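You operate a simulated robot arm through the tools that you are given. There is no shell and no other tool. Be economical: measure what you need, move in short steps, check, and stop when the job is done.

You are at the controls of a simulated two-armed robot. One attempt, no reset.

## Task
Wipe up the spill on the parts table top with the cloth and put it back.

It is judged by the outcome, as a careful person would: the job done as asked, and still so three seconds after it is handed in. It fails if anything else is knocked over, pushed out of place, dropped, spilled or broken. Flat cloth is picked up by pressing the open fingertips on it (5 to 10 N) and closing them slowly along it; thin cloth reads only 2 to 8 mm in the jaws.

## Robot
Two 7-joint arms with two-finger grippers on one trunk, on a base that drives. Base frame: it is fixed to the floor where the robot stands at the start and does not move with it; the origin is under the middle of the robot, x ahead of it, y to its left, z up; the surface under the hand at the start is at about z = 760. Lengths are in mm, angles in degrees, forces in N, time in s.
The left shoulder is at the start at [88, 174, 1050], the right one opposite. With the tool pointing down near the work surface each hand reaches from about 300 to 900 mm from the robot's upright axis, wherever it stands, measured 20 degrees to its own side. Payload 2.94 kg a hand.
The TCP of each hand is the grasp point between the finger pads, 30 mm short of the fingertips. In the tool frame z runs along the fingers and y along their closing line. Largest opening 138 mm; the body of the gripper starts 109 mm behind the TCP.
Orientation is that of the tool frame in the base frame, as a unit quaternion [x, y, z, w]. With the fingers straight down and closing along the base's y, the tool's x points along the base's -x, its y along +y and its z along -z.

## Interface
- The arms move only by the tool step_arm. It takes "left_steps", "right_steps" or both (then of equal length, played together; a hand with none holds still); each is a list of rows, each an object of numbers (a shift or turn left out is 0, a gripper value left out holds the last): "rx", "ry", "rz": the turn, a rotation vector about the base's x, y, z in units of 90 degrees (1.0 is 90 degrees); "dx", "dy", "dz": the shift along the base's x, y, z in units of 400 mm (1.0 is 400 mm); "gripper": the opening, from 0 (shut) to 1 (fully open). In form: [{"rx": .., "ry": .., "rz": .., "dx": .., "dy": .., "dz": .., "gripper": ..}, ...]. A call has 1 to 20 rows; each row is the pose to reach, as a shift and turn from the pose commanded when the call began. A call with a number of a shift or a turn outside -1 to 1 is refused whole. A row lasts 0.2 s, in which the tool goes at most 50 mm and 8.6 degrees; a call with a longer step from one row to the next is refused whole, and so is a gripper value outside its range. Where a pose cannot be reached the arm comes as near as it can. A force on the tool above 40 N (or 10 N above the force at the start of the call, whichever is more), or a blocked arm, ends the call early, and 0.2 s more pass. Each finger halts on what it meets, pressing with about 32 N; the grip force reading is that of the motor and also rises with nothing between the fingers. The clock runs only during rows and for 0.2 s after the last one: add rows that repeat a pose to give the fingers time. The reply holds the time, the measured pose of the TCP, the force on the tool along the base axes, the opening and the grip force, in the units named above and with some noise, with the torque about the TCP (base axes, N m) and any sound that the robot's microphone picked up.
- Cameras (640 x 400 px; columns grow to the right, rows downward): "scene" is now at [197.1, 13.2, 1510.9]; the picture's right is [0.21, -0.98, 0.00], its down [-0.84, -0.18, -0.52] and it looks along [0.51, 0.11, -0.86] (base axes); focal length 248 px, centre (320, 200). "left" rides on the left gripper at [71, -19, -146] in its tool frame; the picture's right is [0.26, 0.97, 0.00], its down [-0.85, 0.23, -0.48] and it looks along [-0.46, 0.12, 0.88] (tool axes); focal length 280 px, centre (320, 200). "right" rides on the right gripper at [71, 19, -146] in its tool frame; the picture's right is [-0.26, 0.96, 0.00], its down [-0.85, -0.23, -0.48] and it looks along [-0.46, -0.12, 0.88] (tool axes); focal length 280 px, centre (320, 200).
- grab_frame(camera): a new picture of that camera. No time passes.
- slide_trunk(by): slides the trunk up (or, below 0, down) by that many mm; the arms and the scene camera ride with it, the base frame stays. It gives what a move gives, with no picture.
- roll_base(legs): drives the robot by 1 to 6 legs, each [ahead, turn to the left] in mm and degrees, along the robot's own axes; the way and the turn of a leg run together, so that a leg with both is an arc; at most 1500 mm and 180 degrees a leg. The arms and the cameras ride along, it lands a little off, and it stops where it bumps. It gives what a move gives.
- aim_head(pan, tilt): turns the head with the scene camera to pan (to the left, within 120 degrees either way) and tilt (down, from -29 to 69), counted from straight ahead of the robot. It gives what a move gives.
- point_at(camera, pixels): for up to 12 pixels [column, row] of the newest picture of that camera ("zoom" is the newest enlarged one), the place [x, y, z] in the base frame of the surface seen there, good to about 2 mm. No time passes.
- enlarge(camera, box): a new picture of the part [left, top, right, bottom] of that camera's present view, enlarged. No time passes.
- job_done(): hands the job in; it is judged then, once.

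Work in short steps. Measure before you move; look again where a grasp or a placing could have gone wrong, and mend it. You have 80 turns and 62 pictures in all, those below and enlarged ones among them. Open the grippers and draw the arms clear of the work before you hand the job in, unless the task says otherwise; then end with one line.

The tools are called after "Request:" as name(argument=value, ...) on one line, values as JSON. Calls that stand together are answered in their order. step_arm: Moves the arms, as the interface text tells. Its arguments: {"type":"object","properties":{"left_steps":{"type":"array"},"right_steps":{"type":"array"}},"required":[]} The other tools are called the same way: slide_trunk (by) slides the trunk up or down; roll_base (legs) drives the base; aim_head (pan, tilt) turns the head that bears the scene camera; grab_frame (camera) takes a picture; point_at (camera, pixels) gives the place of the surface under pixels of a picture; enlarge (camera, box) takes an enlarged picture of a part of a camera's view; job_done () hands the job in.

At the start:

```text
time_s: 0.0
left_ee_pos: [534.1, 465.6, 1015.9]
left_orientation: [-0.001, 1.0, 0.0, 0.0]
left_ft_force: [0.2, -0.4, 0.1]
left_wrist_torque: [-0.01, -0.04, -0.01]
left_width: 137.9
left_grasp_force: 0.0
right_ee_pos: [506.1, -64.2, 1050.2]
right_orientation: [0.0, 1.0, 0.001, -0.001]
right_ft_force: [-1.2, -0.2, 0.4]
right_wrist_torque: [0.02, -0.01, 0.02]
right_width: 137.9
right_grasp_force: 0.1
trunk travel left (down, up): [-225.0, 509.0]
robot x, y, heading: [1.4, 2.1, 0.1]
head pan, tilt: [12.2, 58.8]
```

scene: 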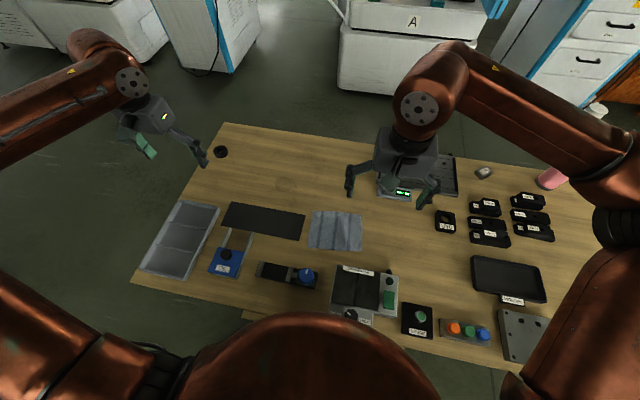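
right: 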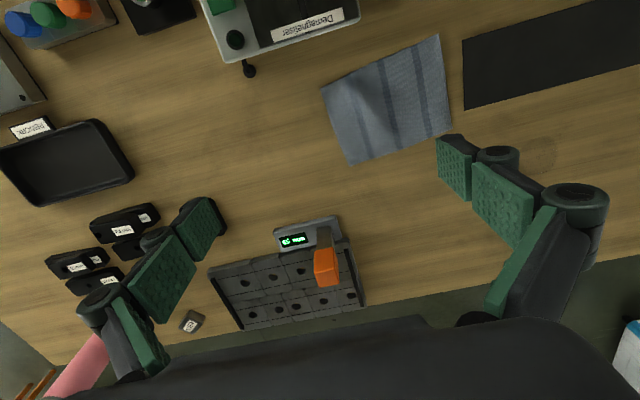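
left: 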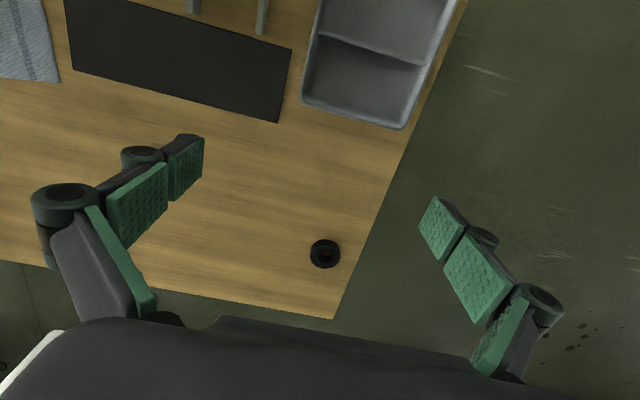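

The cloth lies near scene (336,230); a faint stain may be near (285,185). I enlarge to find the spill and cloth edges.

Request:
enlarge(camera="scene", box=[200, 130, 400, 255])

Request:
point_at(camera="scene", pixels=[[312, 211], [362, 214], [308, 248], [361, 251], [336, 230], [285, 185], [260, 220], [220, 152]])

```text
3.20 times, centred on (300, 192) of scene
```

zoom: 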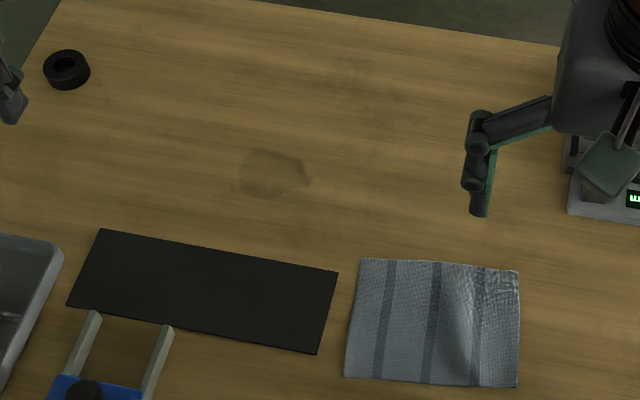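

```text
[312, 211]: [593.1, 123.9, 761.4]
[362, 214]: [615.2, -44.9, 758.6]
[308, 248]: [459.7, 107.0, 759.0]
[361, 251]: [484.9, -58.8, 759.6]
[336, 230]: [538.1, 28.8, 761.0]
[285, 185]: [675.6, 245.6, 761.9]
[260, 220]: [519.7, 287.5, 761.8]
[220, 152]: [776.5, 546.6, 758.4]
```

The spill is at zoom (272,172). I measure its extent, the cloth corners, and a fainter patch at (375,95), and look at it with more magnification.

Request:
point_at(camera="zoom", pixels=[[238, 175], [310, 178], [270, 148], [268, 198], [272, 172], [361, 259], [518, 271], [517, 386], [345, 376], [445, 320], [465, 320], [338, 270]])

Request:
enlarge(camera="scene", box=[255, 140, 345, 196])

Request:
enlarge(camera="right", box=[300, 20, 620, 220])

```text
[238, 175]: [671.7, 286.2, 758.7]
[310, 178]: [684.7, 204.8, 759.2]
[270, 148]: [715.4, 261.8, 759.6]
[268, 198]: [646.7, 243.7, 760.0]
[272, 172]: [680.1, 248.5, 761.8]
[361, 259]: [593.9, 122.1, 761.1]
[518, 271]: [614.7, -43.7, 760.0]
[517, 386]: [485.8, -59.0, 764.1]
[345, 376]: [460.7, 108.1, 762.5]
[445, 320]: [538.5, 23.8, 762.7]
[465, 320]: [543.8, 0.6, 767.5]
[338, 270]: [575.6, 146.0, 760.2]
```

```text
7.11 times, centred on (300, 168) of scene
```

zoom: 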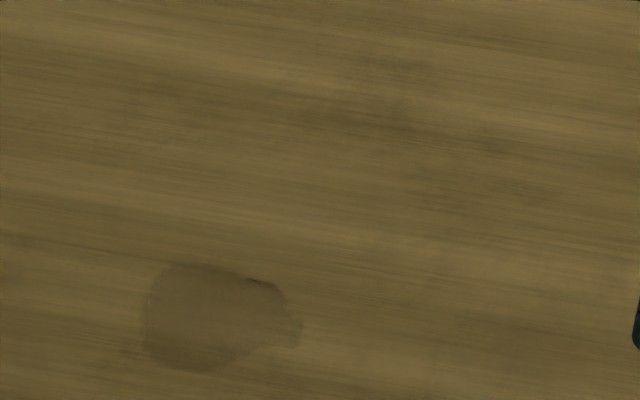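

```text
2.00 times, centred on (460, 120) of right
```

zoom: 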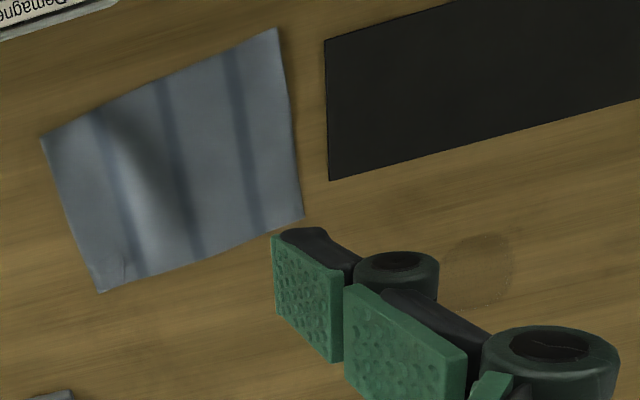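

The spill is about 80×65 mm, centred (680,247). The cloth centre is about (539,32), with a raised ridge near y≈0 running about 6° off x. I'll use the left hand, so I move the right hand out of the way while the left goes toward the cloth.

Request:
step_arm(left_steps=[{"dy": -0.1}, {"dy": -0.2}, {"dy": -0.3}, {"dy": -0.4}, {"dy": -0.5}, {"dy": -0.6, "rz": 0.03}, {"dy": -0.7, "rz": 0.07}, {"dy": -0.8, "rz": 0.073}, {"dy": -0.9, "rz": 0.073, "gripper": 0.6}, {"dy": -0.98, "rz": 0.073, "gripper": 0.4}], right_steps=[{"dy": -0.1}, {"dy": -0.2}, {"dy": -0.3}, {"dy": -0.4}, {"dy": -0.5}, {"dy": -0.6}, {"dy": -0.7}, {"dy": -0.7}, {"dy": -0.7}, {"dy": -0.7}])

```text
time_s: 2.2
left_ee_pos: [531.5, 165.2, 1013.5]
left_orientation: [-0.058, 0.998, 0.0, 0.0]
left_ft_force: [0.1, -0.7, 0.1]
left_wrist_torque: [-0.04, 0.0, 0.0]
left_width: 88.2
left_grasp_force: 0.8
left hand out of reach, approached as far as the arm can: row 8, 9, 10
right_ee_pos: [506.2, -345.0, 1049.9]
right_orientation: [0.0, 1.0, 0.002, 0.0]
right_ft_force: [1.0, 0.0, 0.0]
right_wrist_torque: [-0.02, -0.03, 0.0]
right_width: 138.2
right_grasp_force: 0.2
trunk travel left (down, up): [-225.0, 509.0]
robot x, y, heading: [1.8, 1.4, -0.2]
head pan, tilt: [12.2, 58.8]
```

The left hand stopped at y≈165 at this height. I lower it to about z=870 over the clear mat/cloth edge and try going further right.

Request:
step_arm(left_steps=[{"dz": -0.1}, {"dz": -0.2}, {"dz": -0.3}, {"dz": -0.35}, {"dz": -0.35, "dy": -0.1}, {"dz": -0.35, "dy": -0.2}, {"dz": -0.35, "dy": -0.3}, {"dz": -0.35, "dy": -0.4}])

```text
time_s: 4.0
left_ee_pos: [517.9, 162.5, 886.6]
left_orientation: [-0.058, 0.998, 0.0, 0.0]
left_ft_force: [0.5, -0.6, 0.2]
left_wrist_torque: [-0.02, 0.01, -0.01]
left_width: 55.4
left_grasp_force: 0.0
left hand out of reach, approached as far as the arm can: row 3, 4, 5, 6, 7, 8
right_ee_pos: [505.2, -344.9, 1048.9]
right_orientation: [-0.001, 1.0, 0.001, 0.0]
right_ft_force: [0.1, -0.5, -0.1]
right_wrist_torque: [-0.01, 0.03, 0.01]
right_width: 138.1
right_grasp_force: 0.1
trunk travel left (down, up): [-225.0, 509.0]
robot x, y, heading: [1.3, -2.9, -0.3]
head pan, tilt: [12.2, 58.8]
```

I check the arm's configuration.

Request:
grab_frame(camera="scene")

```text
55 pictures are left
```

scene: 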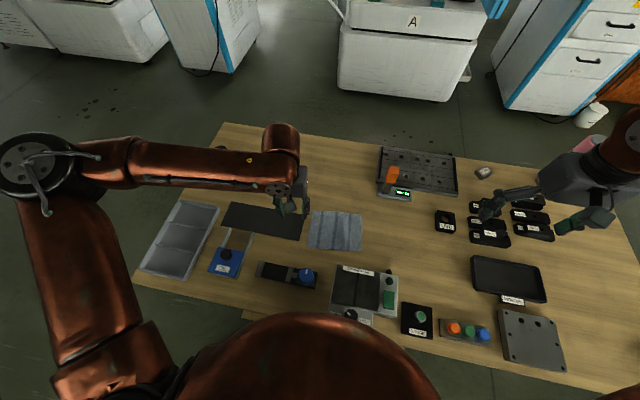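

The forearm now points sideways, so the wrist yaw is likely at its limit. I back up a bit and turn the tool clockwise while rising.

Request:
step_arm(left_steps=[{"dz": 0.05, "rz": -0.09}, {"dz": 0.1, "rz": -0.18}, {"dz": 0.1, "rz": -0.27}, {"dz": 0.1, "rz": -0.36}, {"dz": 0.1, "rz": -0.45}, {"dz": 0.1, "rz": -0.54}, {"dz": 0.1, "rz": -0.54, "dy": -0.1}, {"dz": 0.1, "rz": -0.54, "dy": -0.2}, {"dz": 0.1, "rz": -0.54, "dy": -0.3}])

```text
time_s: 6.0
left_ee_pos: [489.1, 138.7, 938.0]
left_orientation: [0.358, 0.934, -0.001, 0.001]
left_ft_force: [0.1, -0.1, 0.1]
left_wrist_torque: [0.0, 0.03, -0.02]
left_width: 55.3
left_grasp_force: 0.1
left hand out of reach, approached as far as the arm can: row 7, 8, 9
right_ee_pos: [506.9, -344.2, 1050.4]
right_orientation: [0.0, 1.0, 0.001, -0.001]
right_ft_force: [0.7, 0.4, 0.7]
right_wrist_torque: [-0.02, 0.01, -0.06]
right_width: 138.4
right_grasp_force: 0.1
trunk travel left (down, up): [-225.0, 509.0]
robot x, y, heading: [-0.8, -1.8, 0.3]
head pan, tilt: [12.2, 58.8]
```

Likely the elbow is at its fold limit (too near the shoulder). Raising the trunk gives more distance, so I go up 220 mm.

Request:
slide_trunk(by=220)

Request:
step_arm(left_steps=[{"rz": 0.09, "dz": -0.05}, {"rz": 0.18, "dz": -0.1}, {"rz": 0.27, "dz": -0.2}, {"rz": 0.36, "dz": -0.3}, {"rz": 0.45, "dz": -0.4}, {"rz": 0.54, "dz": -0.45}])

```text
time_s: 8.3
left_ee_pos: [447.8, 140.6, 1218.3]
left_orientation: [0.357, 0.931, 0.025, 0.071]
left_ft_force: [1.2, 0.6, 0.0]
left_wrist_torque: [0.01, -0.01, 0.0]
left_width: 55.1
left_grasp_force: 0.0
right_ee_pos: [506.5, -345.2, 1269.4]
right_orientation: [0.001, 1.0, 0.0, -0.001]
right_ft_force: [0.4, -0.2, 0.1]
right_wrist_torque: [0.03, 0.03, 0.01]
right_width: 138.1
right_grasp_force: 0.0
trunk travel left (down, up): [-445.0, 289.0]
robot x, y, heading: [2.0, 1.0, -0.1]
head pan, tilt: [12.2, 58.8]
```

```text
time_s: 9.7
left_ee_pos: [406.3, 164.0, 1121.9]
left_orientation: [0.091, 0.993, 0.045, 0.062]
left_ft_force: [0.1, -0.6, 0.0]
left_wrist_torque: [0.0, -0.02, -0.02]
left_width: 55.3
left_grasp_force: 0.0
left hand out of reach, approached as far as the arm can: row 1, 2, 3, 4, 5, 6
right_ee_pos: [505.6, -344.7, 1269.2]
right_orientation: [0.001, 1.0, 0.002, -0.001]
right_ft_force: [-0.5, -0.3, 0.4]
right_wrist_torque: [-0.01, 0.0, -0.01]
right_width: 138.0
right_grasp_force: 0.1
trunk travel left (down, up): [-445.0, 289.0]
robot x, y, heading: [0.6, -1.0, -0.3]
head pan, tilt: [12.2, 58.8]
```

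The arm is in a poor configuration and slightly tilted. I move it outward (+x,+y), back to a comfortable region.

Request:
step_arm(left_steps=[{"dy": 0.1, "dx": 0.05}, {"dy": 0.2, "dx": 0.1}, {"dy": 0.3, "dx": 0.15}, {"dy": 0.4, "dx": 0.2}, {"dy": 0.5, "dx": 0.25}, {"dy": 0.55, "dx": 0.33}, {"dy": 0.55, "dx": 0.44}, {"dy": 0.55, "dx": 0.5}, {"dy": 0.55, "dx": 0.5}])

Request:
grab_frame(camera="scene")

```text
time_s: 11.7
left_ee_pos: [609.0, 381.7, 1126.4]
left_orientation: [0.093, 0.993, 0.044, 0.062]
left_ft_force: [-0.4, 0.3, -0.3]
left_wrist_torque: [0.06, -0.01, 0.01]
left_width: 55.2
left_grasp_force: 0.0
right_ee_pos: [506.0, -345.5, 1269.5]
right_orientation: [0.0, 1.0, 0.002, 0.0]
right_ft_force: [0.1, -0.2, 0.5]
right_wrist_torque: [0.06, 0.0, 0.0]
right_width: 138.0
right_grasp_force: 0.0
trunk travel left (down, up): [-445.0, 289.0]
robot x, y, heading: [-4.4, -3.6, -0.1]
head pan, tilt: [12.2, 58.8]
```

```text
54 pictures are left
```

scene: 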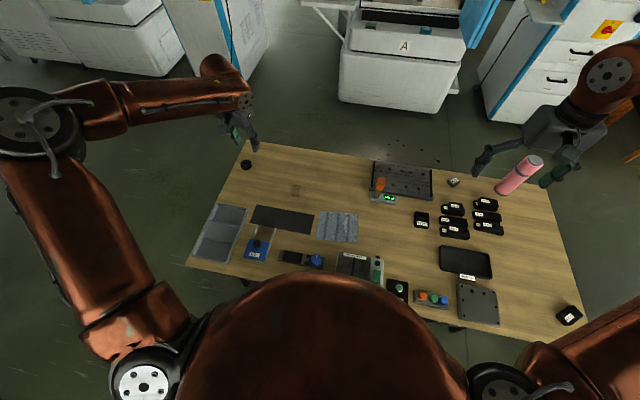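

I straighten the tool (tilt about 8.7°), then descend toward the spill area at about z=890 to test reach with the trunk up.

Request:
step_arm(left_steps=[{"rx": -0.024, "ry": 0.042}, {"rx": -0.048, "ry": 0.083}, {"rx": -0.048, "ry": 0.083, "dz": -0.1}, {"rx": -0.048, "ry": 0.083, "dz": -0.2, "dx": 0.05, "dy": -0.05}, {"rx": -0.048, "ry": 0.083, "dz": -0.3, "dx": 0.1, "dy": -0.1}, {"rx": -0.048, "ry": 0.083, "dz": -0.4, "dx": 0.15, "dy": -0.15}, {"rx": -0.048, "ry": 0.083, "dz": -0.5, "dx": 0.18, "dy": -0.2}, {"rx": -0.048, "ry": 0.083, "dz": -0.58, "dx": 0.18, "dy": -0.25}, {"rx": -0.048, "ry": 0.083, "dz": -0.58, "dx": 0.18, "dy": -0.33}])

```text
time_s: 13.7
left_ee_pos: [539.5, 340.6, 1000.8]
left_orientation: [0.093, 0.996, -0.001, 0.001]
left_ft_force: [0.2, -0.3, 0.3]
left_wrist_torque: [-0.02, -0.04, -0.03]
left_width: 55.4
left_grasp_force: 0.0
left hand out of reach, approached as far as the arm can: row 3, 4, 5, 6, 7, 8, 9
right_ee_pos: [505.4, -344.4, 1269.2]
right_orientation: [0.0, 1.0, 0.003, 0.0]
right_ft_force: [-0.1, 0.2, 0.7]
right_wrist_torque: [0.03, 0.01, -0.01]
right_width: 137.9
right_grasp_force: 0.1
trunk travel left (down, up): [-445.0, 289.0]
robot x, y, heading: [-2.2, 1.8, 0.1]
head pan, tilt: [12.2, 58.8]
```

Raising the trunk made it worse, so it isn't the elbow fold. The right hand started close to the cloth in a comfortable pose, so I switch: trunk back down, left hand parked out to its side.

Request:
step_arm(left_steps=[{"dy": 0.1}, {"dy": 0.2}, {"dy": 0.3}, {"dy": 0.4}, {"dy": 0.4, "dz": 0.1}, {"dy": 0.4, "dz": 0.2}, {"dy": 0.4, "dz": 0.3}, {"dy": 0.4, "dz": 0.4}, {"dy": 0.4, "dz": 0.5}])

Request:
slide_trunk(by=-220)

Request:
step_arm(right_steps=[{"dy": 0.1}, {"dy": 0.2}, {"dy": 0.3}, {"dy": 0.4, "dx": 0.03}, {"dy": 0.5, "dx": 0.06}, {"dy": 0.6, "dx": 0.09}, {"dy": 0.7, "dx": 0.1, "rz": 0.04}, {"dy": 0.8, "dx": 0.1, "rz": 0.073}, {"dy": 0.86, "dx": 0.1, "rz": 0.073}])

```text
time_s: 15.7
left_ee_pos: [544.1, 503.3, 1193.9]
left_orientation: [0.093, 0.996, 0.0, 0.0]
left_ft_force: [-0.5, 0.5, 0.8]
left_wrist_torque: [0.04, -0.01, 0.03]
left_width: 55.3
left_grasp_force: 0.1
right_ee_pos: [505.4, -344.7, 1269.4]
right_orientation: [0.0, 1.0, 0.002, 0.0]
right_ft_force: [0.1, 0.2, 0.4]
right_wrist_torque: [0.02, -0.03, -0.03]
right_width: 138.1
right_grasp_force: 0.1
trunk travel left (down, up): [-445.0, 289.0]
robot x, y, heading: [-2.3, -0.8, -0.4]
head pan, tilt: [12.2, 58.8]
```

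```text
time_s: 18.1
left_ee_pos: [543.5, 503.1, 973.4]
left_orientation: [0.093, 0.996, 0.001, 0.0]
left_ft_force: [0.5, 0.3, -0.2]
left_wrist_torque: [-0.03, -0.05, 0.02]
left_width: 55.0
left_grasp_force: 0.1
right_ee_pos: [505.2, -343.1, 1049.2]
right_orientation: [0.0, 1.0, 0.001, 0.0]
right_ft_force: [-0.8, 0.7, 0.1]
right_wrist_torque: [-0.03, 0.0, 0.0]
right_width: 137.8
right_grasp_force: 0.1
trunk travel left (down, up): [-225.0, 509.0]
robot x, y, heading: [1.8, -1.1, 0.1]
head pan, tilt: [12.2, 58.8]
```

```text
time_s: 20.1
left_ee_pos: [543.3, 503.6, 972.6]
left_orientation: [0.093, 0.996, 0.001, 0.0]
left_ft_force: [1.1, 0.3, 0.2]
left_wrist_torque: [-0.05, 0.0, 0.01]
left_width: 55.2
left_grasp_force: 0.1
right_ee_pos: [545.9, -0.4, 1049.4]
right_orientation: [-0.057, 0.998, 0.0, -0.001]
right_ft_force: [0.0, 1.1, 0.2]
right_wrist_torque: [-0.01, -0.01, -0.01]
right_width: 138.0
right_grasp_force: 0.1
trunk travel left (down, up): [-225.0, 509.0]
robot x, y, heading: [-1.1, -2.2, -0.1]
head pan, tilt: [12.2, 58.8]
```

The right hand reaches above the cloth without trouble. Before gripping, I test whether it also reaches low and over the spill.

Request:
step_arm(right_steps=[{"dz": -0.1}, {"dz": -0.2}, {"dz": -0.3}, {"dz": -0.4}, {"dz": -0.46, "dx": 0.05, "dy": 0.05}, {"dz": -0.46, "dx": 0.1, "dy": 0.14}, {"dz": -0.46, "dx": 0.16, "dy": 0.24}, {"dz": -0.46, "dx": 0.22, "dy": 0.34}, {"dz": -0.46, "dx": 0.28, "dy": 0.44}, {"dz": -0.46, "dx": 0.33, "dy": 0.54}, {"dz": -0.46, "dx": 0.34, "dy": 0.62}, {"dz": -0.46, "dx": 0.34, "dy": 0.62}])

Request:
grab_frame(camera="scene")

```text
time_s: 22.7
left_ee_pos: [544.2, 504.3, 973.2]
left_orientation: [0.094, 0.996, 0.0, 0.0]
left_ft_force: [0.2, 0.1, 0.7]
left_wrist_torque: [0.0, 0.02, 0.0]
left_width: 54.8
left_grasp_force: 0.1
right_ee_pos: [657.7, 236.0, 862.2]
right_orientation: [-0.057, 0.998, 0.001, 0.0]
right_ft_force: [1.0, -1.0, 0.4]
right_wrist_torque: [-0.03, 0.03, 0.01]
right_width: 138.1
right_grasp_force: 0.1
right hand out of reach, approached as far as the arm can: row 10, 11, 12
trunk travel left (down, up): [-225.0, 509.0]
robot x, y, heading: [1.6, 0.9, 0.0]
head pan, tilt: [12.2, 58.8]
```

```text
53 pictures are left
```

scene: 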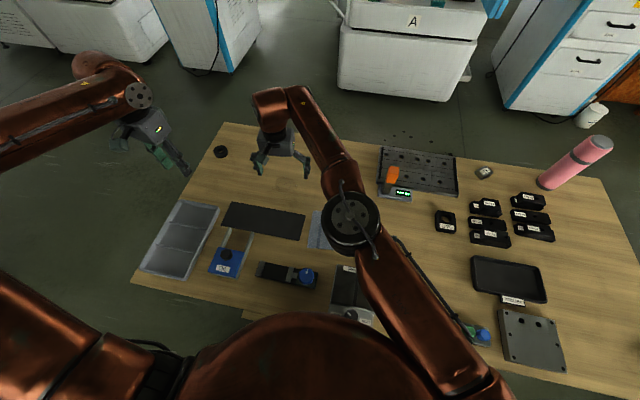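

The right hand gets to (658,236), just short of the spill's far part. A small left turn of the base should cover it; first I raise the hand back and look down at the clearance between base and table.

Request:
step_arm(right_steps=[{"dz": 0.1}, {"dz": 0.2, "dy": -0.1}, {"dz": 0.3, "dy": -0.2, "dx": -0.05}, {"dz": 0.35, "dy": -0.3, "dx": -0.1}, {"dz": 0.35, "dy": -0.4, "dx": -0.2}, {"dz": 0.35, "dy": -0.5, "dx": -0.25}])

Request:
aim_head(pan=0, tilt=69)

Request:
grab_frame(camera="scene")

```text
refused: row 2 steps farther than a row can; nothing moved
```

```text
time_s: 23.4
left_ee_pos: [543.9, 503.7, 972.8]
left_orientation: [0.093, 0.996, 0.0, 0.0]
left_ft_force: [-0.2, -0.4, -0.3]
left_wrist_torque: [-0.04, 0.04, -0.01]
left_width: 55.1
left_grasp_force: 0.1
right_ee_pos: [655.6, 236.8, 861.6]
right_orientation: [-0.057, 0.998, 0.001, -0.001]
right_ft_force: [-0.2, -0.2, 0.2]
right_wrist_torque: [-0.01, 0.01, -0.01]
right_width: 138.1
right_grasp_force: 0.1
trunk travel left (down, up): [-225.0, 509.0]
robot x, y, heading: [1.1, -1.4, 0.1]
head pan, tilt: [0.0, 68.8]
```

```text
52 pictures are left
```

scene: 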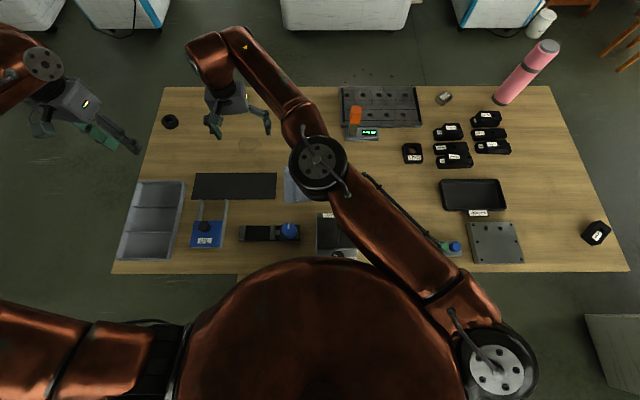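

Request:
point_at(camera="scene", pixels=[[180, 272], [120, 272], [200, 290], [620, 270], [320, 265], [200, 276]])

Request:
step_arm(right_steps=[{"dz": 0.1}, {"dz": 0.17, "dy": -0.08}, {"dz": 0.23, "dy": -0.17}, {"dz": 0.28, "dy": -0.26, "dx": -0.05}, {"dz": 0.33, "dy": -0.34, "dx": -0.1}, {"dz": 0.35, "dy": -0.44, "dx": -0.15}, {"dz": 0.35, "dy": -0.5, "dx": -0.22}])

```text
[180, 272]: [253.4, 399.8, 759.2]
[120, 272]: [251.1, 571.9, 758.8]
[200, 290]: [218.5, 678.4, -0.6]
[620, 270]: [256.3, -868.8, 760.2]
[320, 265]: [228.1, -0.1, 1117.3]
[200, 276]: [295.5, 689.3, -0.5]
```

```text
time_s: 25.0
left_ee_pos: [543.9, 502.4, 973.9]
left_orientation: [0.093, 0.996, 0.0, -0.001]
left_ft_force: [0.1, -0.1, -0.7]
left_wrist_torque: [0.01, -0.01, 0.06]
left_width: 55.2
left_grasp_force: 0.1
right_ee_pos: [564.5, 34.1, 1001.7]
right_orientation: [-0.057, 0.998, 0.001, 0.0]
right_ft_force: [-1.4, 0.9, -0.1]
right_wrist_torque: [0.02, -0.01, -0.01]
right_width: 138.1
right_grasp_force: 0.0
right hand out of reach, approached as far as the arm can: row 1
trunk travel left (down, up): [-225.0, 509.0]
robot x, y, heading: [0.7, -6.0, -0.0]
head pan, tilt: [0.0, 68.8]
```

The table edge is at x≈250 and its legs are far away at the corners. I turn the base left in place by 10° first and check for any bump.

Request:
roll_base(legs=[[0, 10]])

```text
time_s: 26.1
left_ee_pos: [446.4, 590.7, 973.6]
left_orientation: [0.006, 1.0, 0.0, 0.0]
left_ft_force: [-0.1, 0.9, -0.9]
left_wrist_torque: [-0.02, -0.02, -0.02]
left_width: 55.3
left_grasp_force: 0.1
right_ee_pos: [549.5, 132.6, 1002.1]
right_orientation: [-0.144, 0.99, 0.0, -0.001]
right_ft_force: [-0.6, 1.3, -0.4]
right_wrist_torque: [-0.03, -0.06, 0.03]
right_width: 137.9
right_grasp_force: 0.0
trunk travel left (down, up): [-225.0, 509.0]
robot x, y, heading: [1.6, 1.8, 10.2]
head pan, tilt: [0.0, 68.8]
```

No bump; I turn 12° more.

Request:
roll_base(legs=[[0, 12]])

```text
time_s: 27.3
left_ee_pos: [309.3, 673.4, 973.5]
left_orientation: [-0.102, 0.995, 0.0, 0.0]
left_ft_force: [-0.4, 0.2, 0.7]
left_wrist_torque: [-0.01, -0.06, 0.02]
left_width: 54.9
left_grasp_force: 0.0
right_ee_pos: [508.2, 246.5, 1001.6]
right_orientation: [-0.25, 0.968, 0.001, -0.002]
right_ft_force: [-0.2, 0.3, 0.2]
right_wrist_torque: [-0.02, -0.04, 0.0]
right_width: 138.1
right_grasp_force: 0.0
trunk travel left (down, up): [-225.0, 509.0]
robot x, y, heading: [-1.7, -1.9, 22.3]
head pan, tilt: [0.0, 68.8]
```

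Test the far corner of the spill at about z=850 with the tool yaw turned back 22°.

Request:
step_arm(right_steps=[{"dx": 0.1, "rz": -0.08}, {"dx": 0.2, "rz": -0.16}, {"dx": 0.3, "rz": -0.24}, {"dx": 0.4, "rz": -0.24}, {"dx": 0.5, "dy": 0.05, "rz": -0.24}, {"dx": 0.54, "dy": 0.1, "dz": -0.1, "rz": -0.24}, {"dx": 0.54, "dy": 0.1, "dz": -0.2, "rz": -0.24}, {"dx": 0.54, "dy": 0.1, "dz": -0.3, "rz": -0.24}, {"dx": 0.54, "dy": 0.1, "dz": -0.38, "rz": -0.24}])

```text
time_s: 29.3
left_ee_pos: [311.6, 672.3, 974.2]
left_orientation: [-0.102, 0.995, 0.0, 0.001]
left_ft_force: [0.3, 0.2, 0.5]
left_wrist_torque: [0.0, 0.03, -0.02]
left_width: 55.2
left_grasp_force: 0.1
right_ee_pos: [727.0, 285.8, 847.6]
right_orientation: [-0.063, 0.998, 0.001, -0.001]
right_ft_force: [0.7, -0.3, 0.4]
right_wrist_torque: [0.02, -0.01, 0.01]
right_width: 137.9
right_grasp_force: 0.1
trunk travel left (down, up): [-225.0, 509.0]
robot x, y, heading: [2.6, -0.4, 22.4]
head pan, tilt: [0.0, 68.8]
```

The whole spill is in reach. Now to above the cloth ridge (542,2) with the jaws at about 50 mm, then look.

Request:
step_arm(right_steps=[{"dx": -0.06, "dy": -0.09, "gripper": 0.8}, {"dx": -0.12, "dy": -0.18, "gripper": 0.6}, {"dx": -0.18, "dy": -0.27, "gripper": 0.36}, {"dx": -0.24, "dy": -0.36}, {"dx": -0.3, "dy": -0.45}, {"dx": -0.36, "dy": -0.54}, {"dx": -0.42, "dy": -0.63}, {"dx": -0.4625, "dy": -0.71}, {"dx": -0.4625, "dy": -0.71}])

Request:
grab_frame(camera="right")

Request:
enlarge(camera="right", box=[160, 60, 480, 260])

```text
time_s: 31.3
left_ee_pos: [310.3, 673.0, 973.5]
left_orientation: [-0.102, 0.995, -0.001, 0.0]
left_ft_force: [0.7, -0.2, 0.8]
left_wrist_torque: [-0.03, 0.04, 0.03]
left_width: 55.4
left_grasp_force: 0.1
right_ee_pos: [539.5, 1.0, 849.4]
right_orientation: [-0.063, 0.998, 0.0, -0.001]
right_ft_force: [0.2, 0.8, 0.0]
right_wrist_torque: [-0.01, -0.01, 0.01]
right_width: 49.6
right_grasp_force: 0.1
trunk travel left (down, up): [-225.0, 509.0]
robot x, y, heading: [0.1, -4.2, 22.3]
head pan, tilt: [0.0, 68.8]
```

```text
51 pictures are left
```

right: 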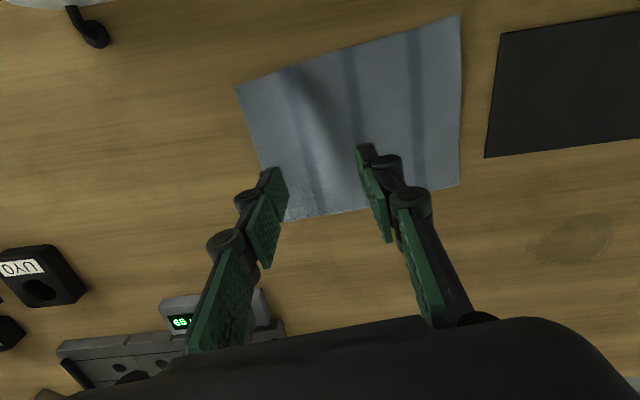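

```text
2.00 times, centred on (320, 160) of right
```

zoom: 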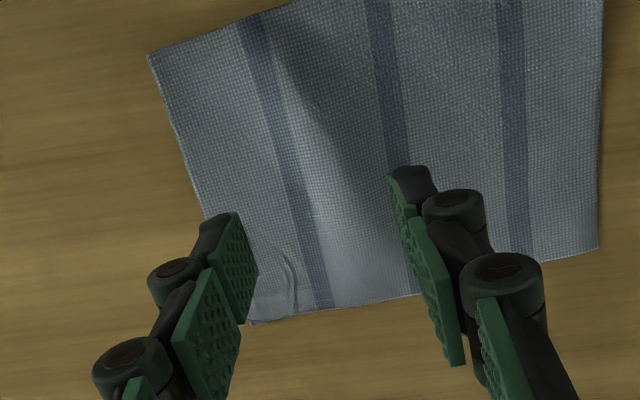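

The jaws straddle the ridge. I lower so the fingertips come to about z=763, just touching.

Request:
step_arm(right_steps=[{"dz": -0.06, "dy": 0.01}, {"dz": -0.12, "dy": 0.01}, {"dz": -0.135, "dy": 0.01}, {"dz": -0.14, "dy": 0.01}, {"dz": -0.14, "dy": 0.01}])

```text
time_s: 32.5
left_ee_pos: [310.7, 673.0, 973.3]
left_orientation: [-0.102, 0.995, -0.001, 0.0]
left_ft_force: [0.4, 0.5, -0.1]
left_wrist_torque: [-0.01, 0.02, 0.01]
left_width: 55.1
left_grasp_force: 0.2
right_ee_pos: [540.1, 5.9, 793.8]
right_orientation: [-0.063, 0.998, 0.0, -0.001]
right_ft_force: [0.7, 0.3, 0.1]
right_wrist_torque: [-0.04, -0.02, 0.03]
right_width: 49.7
right_grasp_force: 0.1
trunk travel left (down, up): [-225.0, 509.0]
robot x, y, heading: [-3.1, 2.5, 22.2]
head pan, tilt: [0.0, 68.8]
```

No contact yet; I go down 3 mm more and read the force.

Request:
step_arm(right_steps=[{"dz": -0.004}, {"dz": -0.008}, {"dz": -0.008}])

```text
time_s: 33.3
left_ee_pos: [310.6, 671.9, 973.9]
left_orientation: [-0.102, 0.995, 0.0, 0.0]
left_ft_force: [0.1, 1.3, 0.2]
left_wrist_torque: [0.03, -0.01, 0.0]
left_width: 55.2
left_grasp_force: 0.1
right_ee_pos: [540.3, 6.1, 790.5]
right_orientation: [-0.063, 0.998, 0.001, -0.002]
right_ft_force: [-0.1, 0.0, 2.2]
right_wrist_torque: [-0.06, 0.01, 0.03]
right_width: 49.6
right_grasp_force: 0.0
trunk travel left (down, up): [-225.0, 509.0]
robot x, y, heading: [3.1, 2.8, 22.3]
head pan, tilt: [0.0, 68.8]
```

Contact at 2.2 N. I press slightly more.

Request:
step_arm(right_steps=[{"dz": -0.003}, {"dz": -0.005}, {"dz": -0.005}])

```text
time_s: 34.1
left_ee_pos: [309.9, 671.4, 972.1]
left_orientation: [-0.102, 0.995, 0.0, 0.0]
left_ft_force: [-0.5, -0.3, 0.0]
left_wrist_torque: [0.04, -0.01, 0.0]
left_width: 55.2
left_grasp_force: 0.0
right_ee_pos: [540.1, 6.3, 791.0]
right_orientation: [-0.063, 0.998, 0.001, 0.0]
right_ft_force: [2.8, -0.8, 17.1]
right_wrist_torque: [-0.44, -0.15, 0.06]
right_width: 50.9
right_grasp_force: 1.1
trunk travel left (down, up): [-225.0, 509.0]
robot x, y, heading: [1.1, -1.6, 22.2]
head pan, tilt: [0.0, 68.8]
```

17 N is too much; I ease by 1.2 mm and close the fingers slowly along the cloth.

Request:
step_arm(right_steps=[{"dz": 0.003}, {"dz": 0.003, "gripper": 0.34}, {"dz": 0.003, "gripper": 0.31}, {"dz": 0.003, "gripper": 0.28}, {"dz": 0.003, "gripper": 0.25}, {"dz": 0.003, "gripper": 0.22}, {"dz": 0.003, "gripper": 0.19}, {"dz": 0.003, "gripper": 0.16}, {"dz": 0.003, "gripper": 0.13}, {"dz": 0.003, "gripper": 0.1}, {"dz": 0.003, "gripper": 0.07}, {"dz": 0.003, "gripper": 0.04}, {"dz": 0.003, "gripper": 0.0}, {"dz": 0.003, "gripper": 0.0}, {"dz": 0.003, "gripper": 0.0}, {"dz": 0.003, "gripper": 0.0}])

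Request:
grab_frame(camera="right")

```text
time_s: 37.5
left_ee_pos: [310.9, 672.1, 973.2]
left_orientation: [-0.102, 0.995, 0.0, 0.0]
left_ft_force: [-0.1, -0.2, 0.2]
left_wrist_torque: [-0.04, -0.01, -0.02]
left_width: 55.1
left_grasp_force: 0.1
right_ee_pos: [539.6, 6.7, 791.0]
right_orientation: [-0.063, 0.998, 0.001, -0.001]
right_ft_force: [-0.4, -0.6, 12.3]
right_wrist_torque: [-0.12, -0.23, 0.0]
right_width: 2.4
right_grasp_force: 38.1
trunk travel left (down, up): [-225.0, 509.0]
robot x, y, heading: [-3.1, 1.1, 22.4]
head pan, tilt: [0.0, 68.8]
```

```text
49 pictures are left
```

right: 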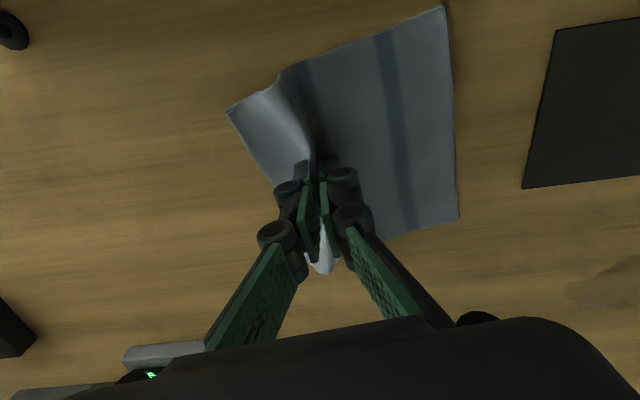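

The cloth fold is gripped (2.4 mm). I lift about 110 mm slowly and check.

Request:
step_arm(right_steps=[{"dz": 0.03}, {"dz": 0.07}, {"dz": 0.12}, {"dz": 0.17}, {"dz": 0.22}, {"dz": 0.27}, {"dz": 0.3}, {"dz": 0.3}])

Request:
aim_head(pan=-10, tilt=58)

Request:
grab_frame(camera="scene")

Request:
grab_frame(camera="right")

```text
time_s: 39.3
left_ee_pos: [311.0, 671.6, 972.6]
left_orientation: [-0.101, 0.995, -0.001, 0.0]
left_ft_force: [0.9, 0.1, 0.4]
left_wrist_torque: [-0.02, 0.02, -0.03]
left_width: 55.1
left_grasp_force: 0.0
right_ee_pos: [540.1, 4.4, 908.9]
right_orientation: [-0.064, 0.998, 0.0, -0.001]
right_ft_force: [-0.7, -0.7, 3.3]
right_wrist_torque: [0.25, 0.11, 0.0]
right_width: 0.0
right_grasp_force: 25.4
trunk travel left (down, up): [-225.0, 509.0]
robot x, y, heading: [0.1, -1.8, 22.0]
head pan, tilt: [0.0, 68.8]
```

```text
time_s: 40.0
left_ee_pos: [310.8, 672.1, 973.2]
left_orientation: [-0.103, 0.995, -0.001, 0.0]
left_ft_force: [0.2, 0.7, -0.1]
left_wrist_torque: [0.01, 0.01, 0.03]
left_width: 54.8
left_grasp_force: 0.1
right_ee_pos: [539.1, 5.1, 910.0]
right_orientation: [-0.064, 0.998, 0.0, -0.001]
right_ft_force: [0.8, -0.1, 1.8]
right_wrist_torque: [0.0, 0.07, 0.02]
right_width: 0.2
right_grasp_force: 30.4
trunk travel left (down, up): [-225.0, 509.0]
robot x, y, heading: [-1.7, -2.5, 22.5]
head pan, tilt: [-10.0, 58.0]
```

```text
48 pictures are left
```

scene: 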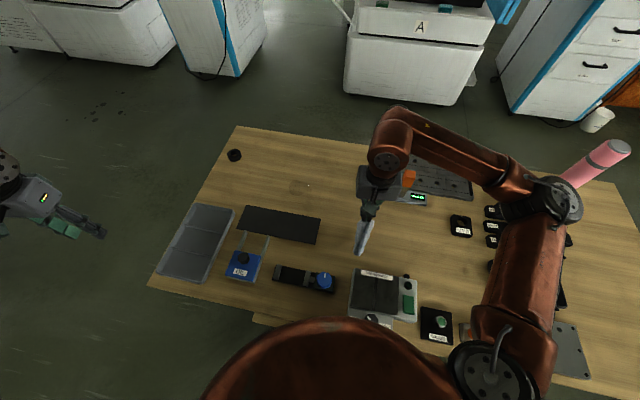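

```text
47 pictures are left
```

right: 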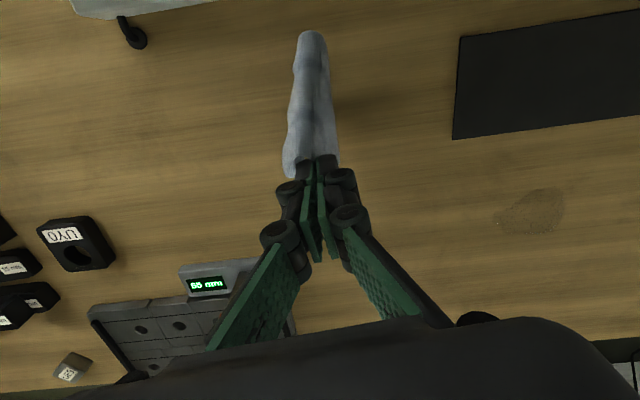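

The cloth is held and hangs freely. I carry it over the spill at this height.

Request:
step_arm(right_steps=[{"dx": 0.04, "dy": 0.07}, {"dx": 0.08, "dy": 0.14}, {"dx": 0.12, "dy": 0.21}, {"dx": 0.16, "dy": 0.28}, {"dx": 0.2, "dy": 0.35}, {"dx": 0.24, "dy": 0.42}, {"dx": 0.28, "dy": 0.49}, {"dx": 0.32, "dy": 0.55}, {"dx": 0.35, "dy": 0.6}, {"dx": 0.35, "dy": 0.6}, {"dx": 0.35, "dy": 0.6, "dz": -0.05}, {"dx": 0.35, "dy": 0.6, "dz": -0.1}, {"dx": 0.35, "dy": 0.6, "dz": -0.15}, {"dx": 0.35, "dy": 0.6, "dz": -0.2}, {"dx": 0.35, "dy": 0.6, "dz": -0.24}, {"dx": 0.35, "dy": 0.6, "dz": -0.26}, {"dx": 0.35, "dy": 0.6, "dz": -0.26}])

Request:
grab_frame(camera="right")

Request:
enlarge(camera="scene", box=[240, 130, 400, 230])

```text
time_s: 43.6
left_ee_pos: [310.9, 672.6, 973.3]
left_orientation: [-0.102, 0.995, 0.0, 0.0]
left_ft_force: [0.1, 0.7, 0.1]
left_wrist_torque: [-0.02, 0.0, 0.01]
left_width: 55.2
left_grasp_force: 0.0
right_ee_pos: [679.1, 245.9, 804.6]
right_orientation: [-0.064, 0.998, 0.001, -0.001]
right_ft_force: [0.4, 0.0, 0.1]
right_wrist_torque: [0.02, 0.0, 0.01]
right_width: 0.3
right_grasp_force: 30.5
trunk travel left (down, up): [-225.0, 509.0]
robot x, y, heading: [0.6, -1.0, 22.2]
head pan, tilt: [-10.0, 58.0]
```

```text
46 pictures are left
```

right: 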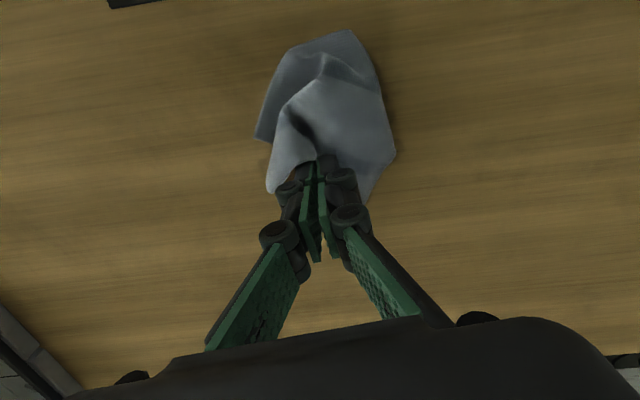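

```text
4.00 times, centred on (320, 180) of scene
```

zoom: 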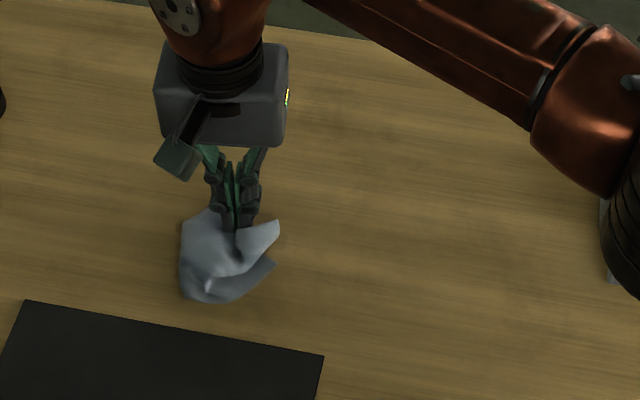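

The cloth is heaped on the spill. I lower to press gently.

Request:
step_arm(right_steps=[{"dz": -0.01}, {"dz": -0.02}, {"dz": -0.026}, {"dz": -0.026}])

```text
time_s: 44.6
left_ee_pos: [310.5, 672.6, 973.2]
left_orientation: [-0.102, 0.995, 0.0, 0.0]
left_ft_force: [0.0, 0.2, 0.3]
left_wrist_torque: [-0.02, 0.01, -0.02]
left_width: 55.2
left_grasp_force: 0.1
right_ee_pos: [678.6, 246.2, 795.2]
right_orientation: [-0.063, 0.998, 0.001, -0.001]
right_ft_force: [1.0, 0.4, 3.2]
right_wrist_torque: [0.02, 0.02, -0.01]
right_width: 0.0
right_grasp_force: 30.4
trunk travel left (down, up): [-225.0, 509.0]
robot x, y, heading: [-0.2, -1.3, 22.1]
head pan, tilt: [-10.0, 58.0]
```

Light contact at 3.2 N. I press a bit more and wipe in strokes across the spill area.

Request:
step_arm(right_steps=[{"dz": -0.006}, {"dz": -0.006, "dx": -0.05, "dy": -0.05}, {"dz": -0.006, "dx": -0.09, "dy": -0.11}, {"dz": -0.006, "dx": -0.09, "dy": -0.04}, {"dz": -0.006, "dx": -0.09, "dy": 0.04}, {"dz": -0.006, "dx": -0.09, "dy": 0.11}, {"dz": -0.006, "dx": -0.04, "dy": 0.11}, {"dz": -0.006, "dx": -0.04, "dy": 0.04}, {"dz": -0.006, "dx": -0.04, "dy": -0.04}, {"dz": -0.006, "dx": -0.04, "dy": -0.11}, {"dz": -0.006, "dx": 0.01, "dy": -0.11}, {"dz": -0.006, "dx": 0.01, "dy": -0.04}, {"dz": -0.006, "dx": 0.01, "dy": 0.04}, {"dz": -0.006, "dx": 0.01, "dy": 0.11}, {"dz": -0.006, "dx": 0.06, "dy": 0.11}, {"dz": -0.006, "dx": 0.06, "dy": 0.04}, {"dz": -0.006, "dx": 0.06, "dy": -0.04}, {"dz": -0.006, "dx": 0.06, "dy": -0.11}, {"dz": -0.006, "dx": 0.1, "dy": -0.1}])

Request:
enlarge(camera="scene", box=[240, 130, 400, 230])

```text
time_s: 48.6
left_ee_pos: [310.6, 674.2, 972.8]
left_orientation: [-0.102, 0.995, -0.001, 0.0]
left_ft_force: [0.8, 0.5, -0.5]
left_wrist_torque: [-0.03, 0.04, -0.01]
left_width: 55.2
left_grasp_force: 0.0
right_ee_pos: [720.7, 207.0, 792.2]
right_orientation: [-0.065, 0.998, 0.0, -0.001]
right_ft_force: [0.2, -0.2, 0.5]
right_wrist_torque: [-0.05, 0.04, 0.01]
right_width: 0.3
right_grasp_force: 30.3
trunk travel left (down, up): [-225.0, 509.0]
robot x, y, heading: [-1.7, 0.3, 22.4]
head pan, tilt: [-10.0, 58.0]
```

```text
4.00 times, centred on (320, 180) of scene
```

zoom: 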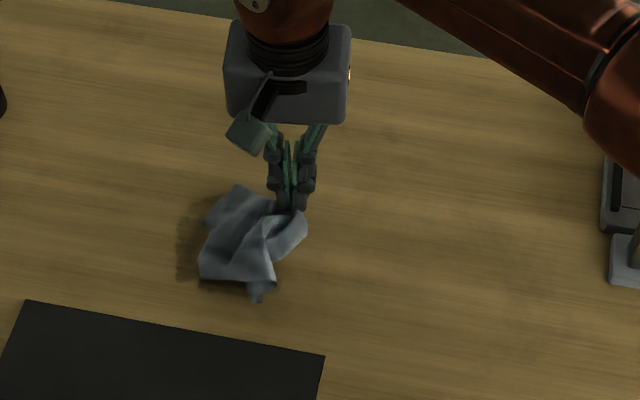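

Force was too light, and dark residue is still visible at zoom (188,245). I locate it and press 2 mm lower.

Request:
point_at(camera="zoom", pixels=[[188, 245], [180, 270], [240, 290], [192, 220]])

Request:
step_arm(right_steps=[{"dz": -0.005, "dx": -0.03}, {"dz": -0.007, "dx": -0.06}, {"dz": -0.007, "dx": -0.06}])

```text
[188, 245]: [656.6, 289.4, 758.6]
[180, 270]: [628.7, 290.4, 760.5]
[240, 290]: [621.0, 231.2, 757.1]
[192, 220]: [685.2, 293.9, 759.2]
```

```text
time_s: 49.4
left_ee_pos: [311.6, 673.4, 973.4]
left_orientation: [-0.102, 0.995, 0.0, 0.001]
left_ft_force: [-0.3, -0.2, -0.2]
left_wrist_torque: [0.04, 0.02, 0.01]
left_width: 55.1
left_grasp_force: 0.1
right_ee_pos: [698.0, 207.9, 791.6]
right_orientation: [-0.064, 0.998, 0.001, -0.001]
right_ft_force: [1.7, 0.0, 2.7]
right_wrist_torque: [-0.01, -0.03, 0.0]
right_width: 0.4
right_grasp_force: 30.4
trunk travel left (down, up): [-225.0, 509.0]
robot x, y, heading: [-0.3, -0.8, 22.2]
head pan, tilt: [-10.0, 58.0]
```

I press about 1.5 mm more and wipe again over a wider area (x 635–720, y 195–300).

Request:
step_arm(right_steps=[{"dz": -0.004}, {"dz": -0.005, "dx": 0.05, "dy": -0.02}, {"dz": -0.005, "dx": 0.05, "dy": 0.07}, {"dz": -0.005, "dx": 0.05, "dy": 0.16}, {"dz": -0.005, "dx": 0.05, "dy": 0.23}, {"dz": -0.005, "dx": 0.0, "dy": 0.23}, {"dz": -0.005, "dx": 0.0, "dy": 0.15}, {"dz": -0.005, "dx": 0.0, "dy": 0.07}, {"dz": -0.005, "dx": 0.0, "dy": -0.02}, {"dz": -0.005, "dx": -0.05, "dy": -0.02}, {"dz": -0.005, "dx": -0.05, "dy": 0.07}, {"dz": -0.005, "dx": -0.05, "dy": 0.15}, {"dz": -0.005, "dx": -0.05, "dy": 0.23}, {"dz": -0.005, "dx": -0.1, "dy": 0.23}, {"dz": -0.005, "dx": -0.1, "dy": 0.15}, {"dz": -0.005, "dx": -0.1, "dy": 0.07}, {"dz": -0.005, "dx": -0.1, "dy": -0.02}, {"dz": -0.005, "dx": -0.14, "dy": -0.02}, {"dz": -0.005, "dx": -0.14, "dy": 0.07}, {"dz": -0.005, "dx": -0.14, "dy": 0.15}])

Request:
enlarge(camera="scene", box=[240, 130, 400, 230])

```text
time_s: 53.6
left_ee_pos: [311.4, 674.3, 973.7]
left_orientation: [-0.102, 0.995, 0.0, 0.0]
left_ft_force: [-0.2, 0.3, 0.5]
left_wrist_torque: [-0.02, -0.03, 0.03]
left_width: 55.0
left_grasp_force: 0.0
right_ee_pos: [640.8, 266.3, 788.0]
right_orientation: [-0.064, 0.998, 0.001, -0.001]
right_ft_force: [-0.7, -2.1, 7.4]
right_wrist_torque: [-0.07, 0.08, 0.05]
right_width: 0.7
right_grasp_force: 30.5
trunk travel left (down, up): [-225.0, 509.0]
robot x, y, heading: [-0.3, -2.2, 22.0]
head pan, tilt: [-10.0, 58.0]
```

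```text
4.00 times, centred on (320, 180) of scene
```

zoom: 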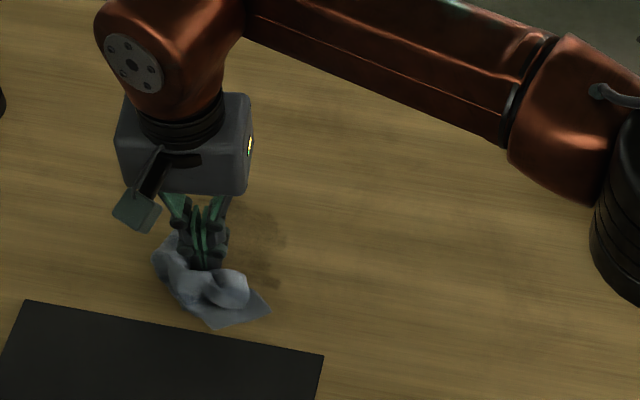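

Wiping force is now 7.4 N. I lift and move aside to look at what is left.

Request:
step_arm(right_steps=[{"dz": 0.06}, {"dz": 0.13}, {"dz": 0.2}, {"dz": 0.27}, {"dz": 0.3, "dy": -0.08}, {"dz": 0.3, "dy": -0.18}, {"dz": 0.3, "dy": -0.28}, {"dz": 0.3, "dy": -0.38}, {"dz": 0.3, "dy": -0.46}, {"dz": 0.3, "dy": -0.46}])

Request:
enlarge(camera="scene", box=[240, 130, 400, 230])

```text
time_s: 55.8
left_ee_pos: [309.9, 672.5, 972.5]
left_orientation: [-0.101, 0.995, 0.0, 0.0]
left_ft_force: [0.3, 0.3, -0.5]
left_wrist_torque: [0.02, 0.0, 0.02]
left_width: 55.2
left_grasp_force: 0.0
right_ee_pos: [639.4, 81.2, 908.5]
right_orientation: [-0.065, 0.998, 0.001, -0.001]
right_ft_force: [0.3, -0.3, -0.1]
right_wrist_torque: [-0.01, 0.0, -0.04]
right_width: 0.4
right_grasp_force: 30.0
trunk travel left (down, up): [-225.0, 509.0]
robot x, y, heading: [2.6, 1.1, 22.6]
head pan, tilt: [-10.0, 58.0]
```

```text
4.00 times, centred on (320, 180) of scene
```

zoom: 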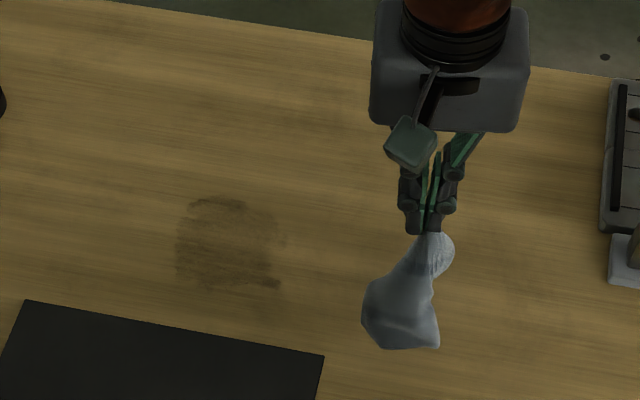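

The stain has spread a bit and faded in places, so more wiping is needed. I measure its extent.

Request:
point_at(camera="zoom", pixels=[[178, 245], [284, 240], [215, 196], [215, 292], [278, 285], [185, 215], [230, 245]])

Request:
enlarge(camera="scene", box=[270, 165, 330, 210])

```text
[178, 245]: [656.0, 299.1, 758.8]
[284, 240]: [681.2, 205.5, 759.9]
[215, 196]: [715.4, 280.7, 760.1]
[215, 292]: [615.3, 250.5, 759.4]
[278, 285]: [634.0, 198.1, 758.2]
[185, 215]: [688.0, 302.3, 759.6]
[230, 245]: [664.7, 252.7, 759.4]
```

```text
8.89 times, centred on (300, 188) of scene
```

zoom: 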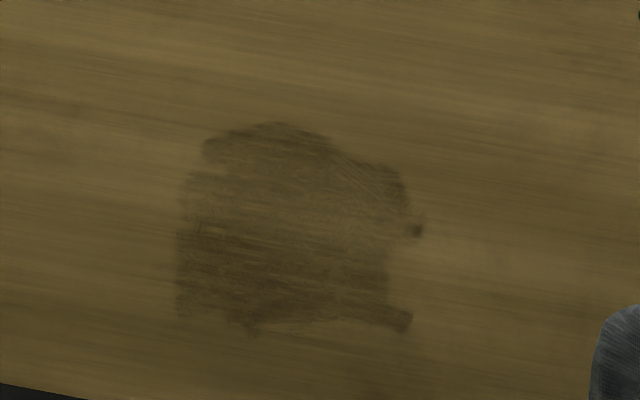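

The smear spans x 615–717, y 198–303. At z=788 the bare tips were probably touching the table, so I'll wipe a bit higher with cloth bunched beneath. I set down at the far right corner of the smear.

Request:
step_arm(right_steps=[{"dx": 0.06, "dy": 0.08}, {"dx": 0.12, "dy": 0.16}, {"dx": 0.17, "dy": 0.24}, {"dx": 0.19, "dy": 0.29}, {"dx": 0.19, "dy": 0.29, "dz": -0.1}, {"dx": 0.19, "dy": 0.29, "dz": -0.2}, {"dx": 0.19, "dy": 0.29, "dz": -0.26}, {"dx": 0.19, "dy": 0.29, "dz": -0.29}, {"dx": 0.19, "dy": 0.29, "dz": -0.29}])

Request:
enlarge(camera="right", box=[200, 0, 480, 200])

```text
time_s: 57.8
left_ee_pos: [311.0, 672.8, 972.6]
left_orientation: [-0.102, 0.995, 0.0, 0.0]
left_ft_force: [1.3, 0.6, 0.0]
left_wrist_torque: [0.0, -0.01, -0.05]
left_width: 55.2
left_grasp_force: 0.1
right_ee_pos: [715.3, 199.1, 791.6]
right_orientation: [-0.064, 0.998, 0.001, -0.001]
right_ft_force: [0.2, 0.2, 2.9]
right_wrist_torque: [-0.01, 0.03, 0.02]
right_width: 0.5
right_grasp_force: 30.0
trunk travel left (down, up): [-225.0, 509.0]
robot x, y, heading: [1.8, 2.1, 22.4]
head pan, tilt: [-10.0, 58.0]
```

```text
2.00 times, centred on (340, 100) of right
```

zoom: 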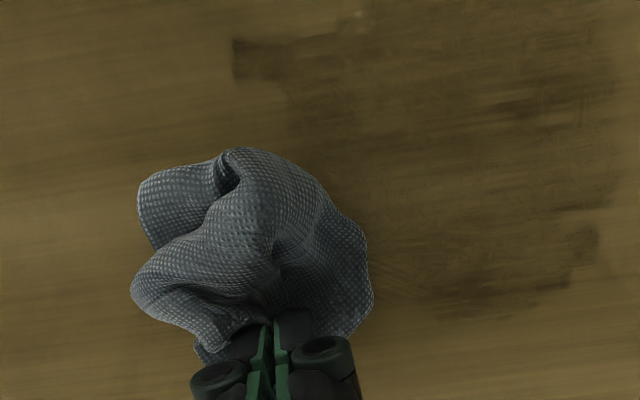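

Streaks show lighter wiped bands along the tip path, so denser strokes will do it. First half: lines along y every 12 mm.

Request:
step_arm(right_steps=[{"dz": -0.003, "dx": 0.02, "dy": -0.02}, {"dz": -0.003, "dx": 0.02, "dy": 0.08}, {"dz": -0.003, "dx": 0.02, "dy": 0.18}, {"dz": -0.003, "dx": 0.02, "dy": 0.28}, {"dz": -0.003, "dx": -0.01, "dy": 0.28}, {"dz": -0.003, "dx": -0.01, "dy": 0.18}, {"dz": -0.003, "dx": -0.01, "dy": 0.08}, {"dz": -0.003, "dx": -0.01, "dy": -0.02}, {"dz": -0.003, "dx": -0.04, "dy": -0.02}, {"dz": -0.003, "dx": -0.04, "dy": 0.08}, {"dz": -0.003, "dx": -0.04, "dy": 0.18}, {"dz": -0.003, "dx": -0.04, "dy": 0.28}, {"dz": -0.003, "dx": -0.07, "dy": 0.28}, {"dz": -0.003, "dx": -0.07, "dy": 0.18}, {"dz": -0.003, "dx": -0.07, "dy": 0.08}, {"dz": -0.003, "dx": -0.07, "dy": -0.02}, {"dz": -0.003, "dx": -0.1, "dy": -0.02}, {"dz": -0.003, "dx": -0.1, "dy": 0.08}, {"dz": -0.003, "dx": -0.1, "dy": 0.18}, {"dz": -0.003, "dx": -0.1, "dy": 0.28}])

Request:
enlarge(camera="scene", box=[260, 155, 340, 215])

```text
time_s: 62.0
left_ee_pos: [309.8, 674.8, 971.8]
left_orientation: [-0.102, 0.995, -0.001, 0.0]
left_ft_force: [0.2, 0.0, 0.1]
left_wrist_torque: [-0.05, 0.02, 0.01]
left_width: 55.3
left_grasp_force: 0.1
right_ee_pos: [674.5, 311.0, 791.3]
right_orientation: [-0.064, 0.998, 0.0, -0.001]
right_ft_force: [0.6, -0.3, 0.8]
right_wrist_torque: [-0.03, 0.01, 0.0]
right_width: 0.3
right_grasp_force: 30.5
trunk travel left (down, up): [-225.0, 509.0]
robot x, y, heading: [1.7, 1.8, 22.3]
head pan, tilt: [-10.0, 58.0]
```

```text
6.67 times, centred on (300, 185) of scene
```

zoom: 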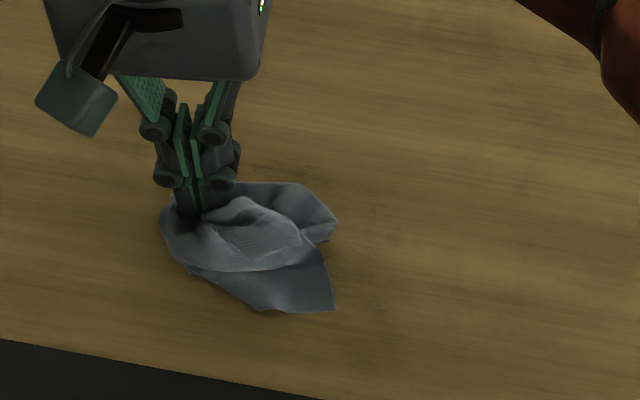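

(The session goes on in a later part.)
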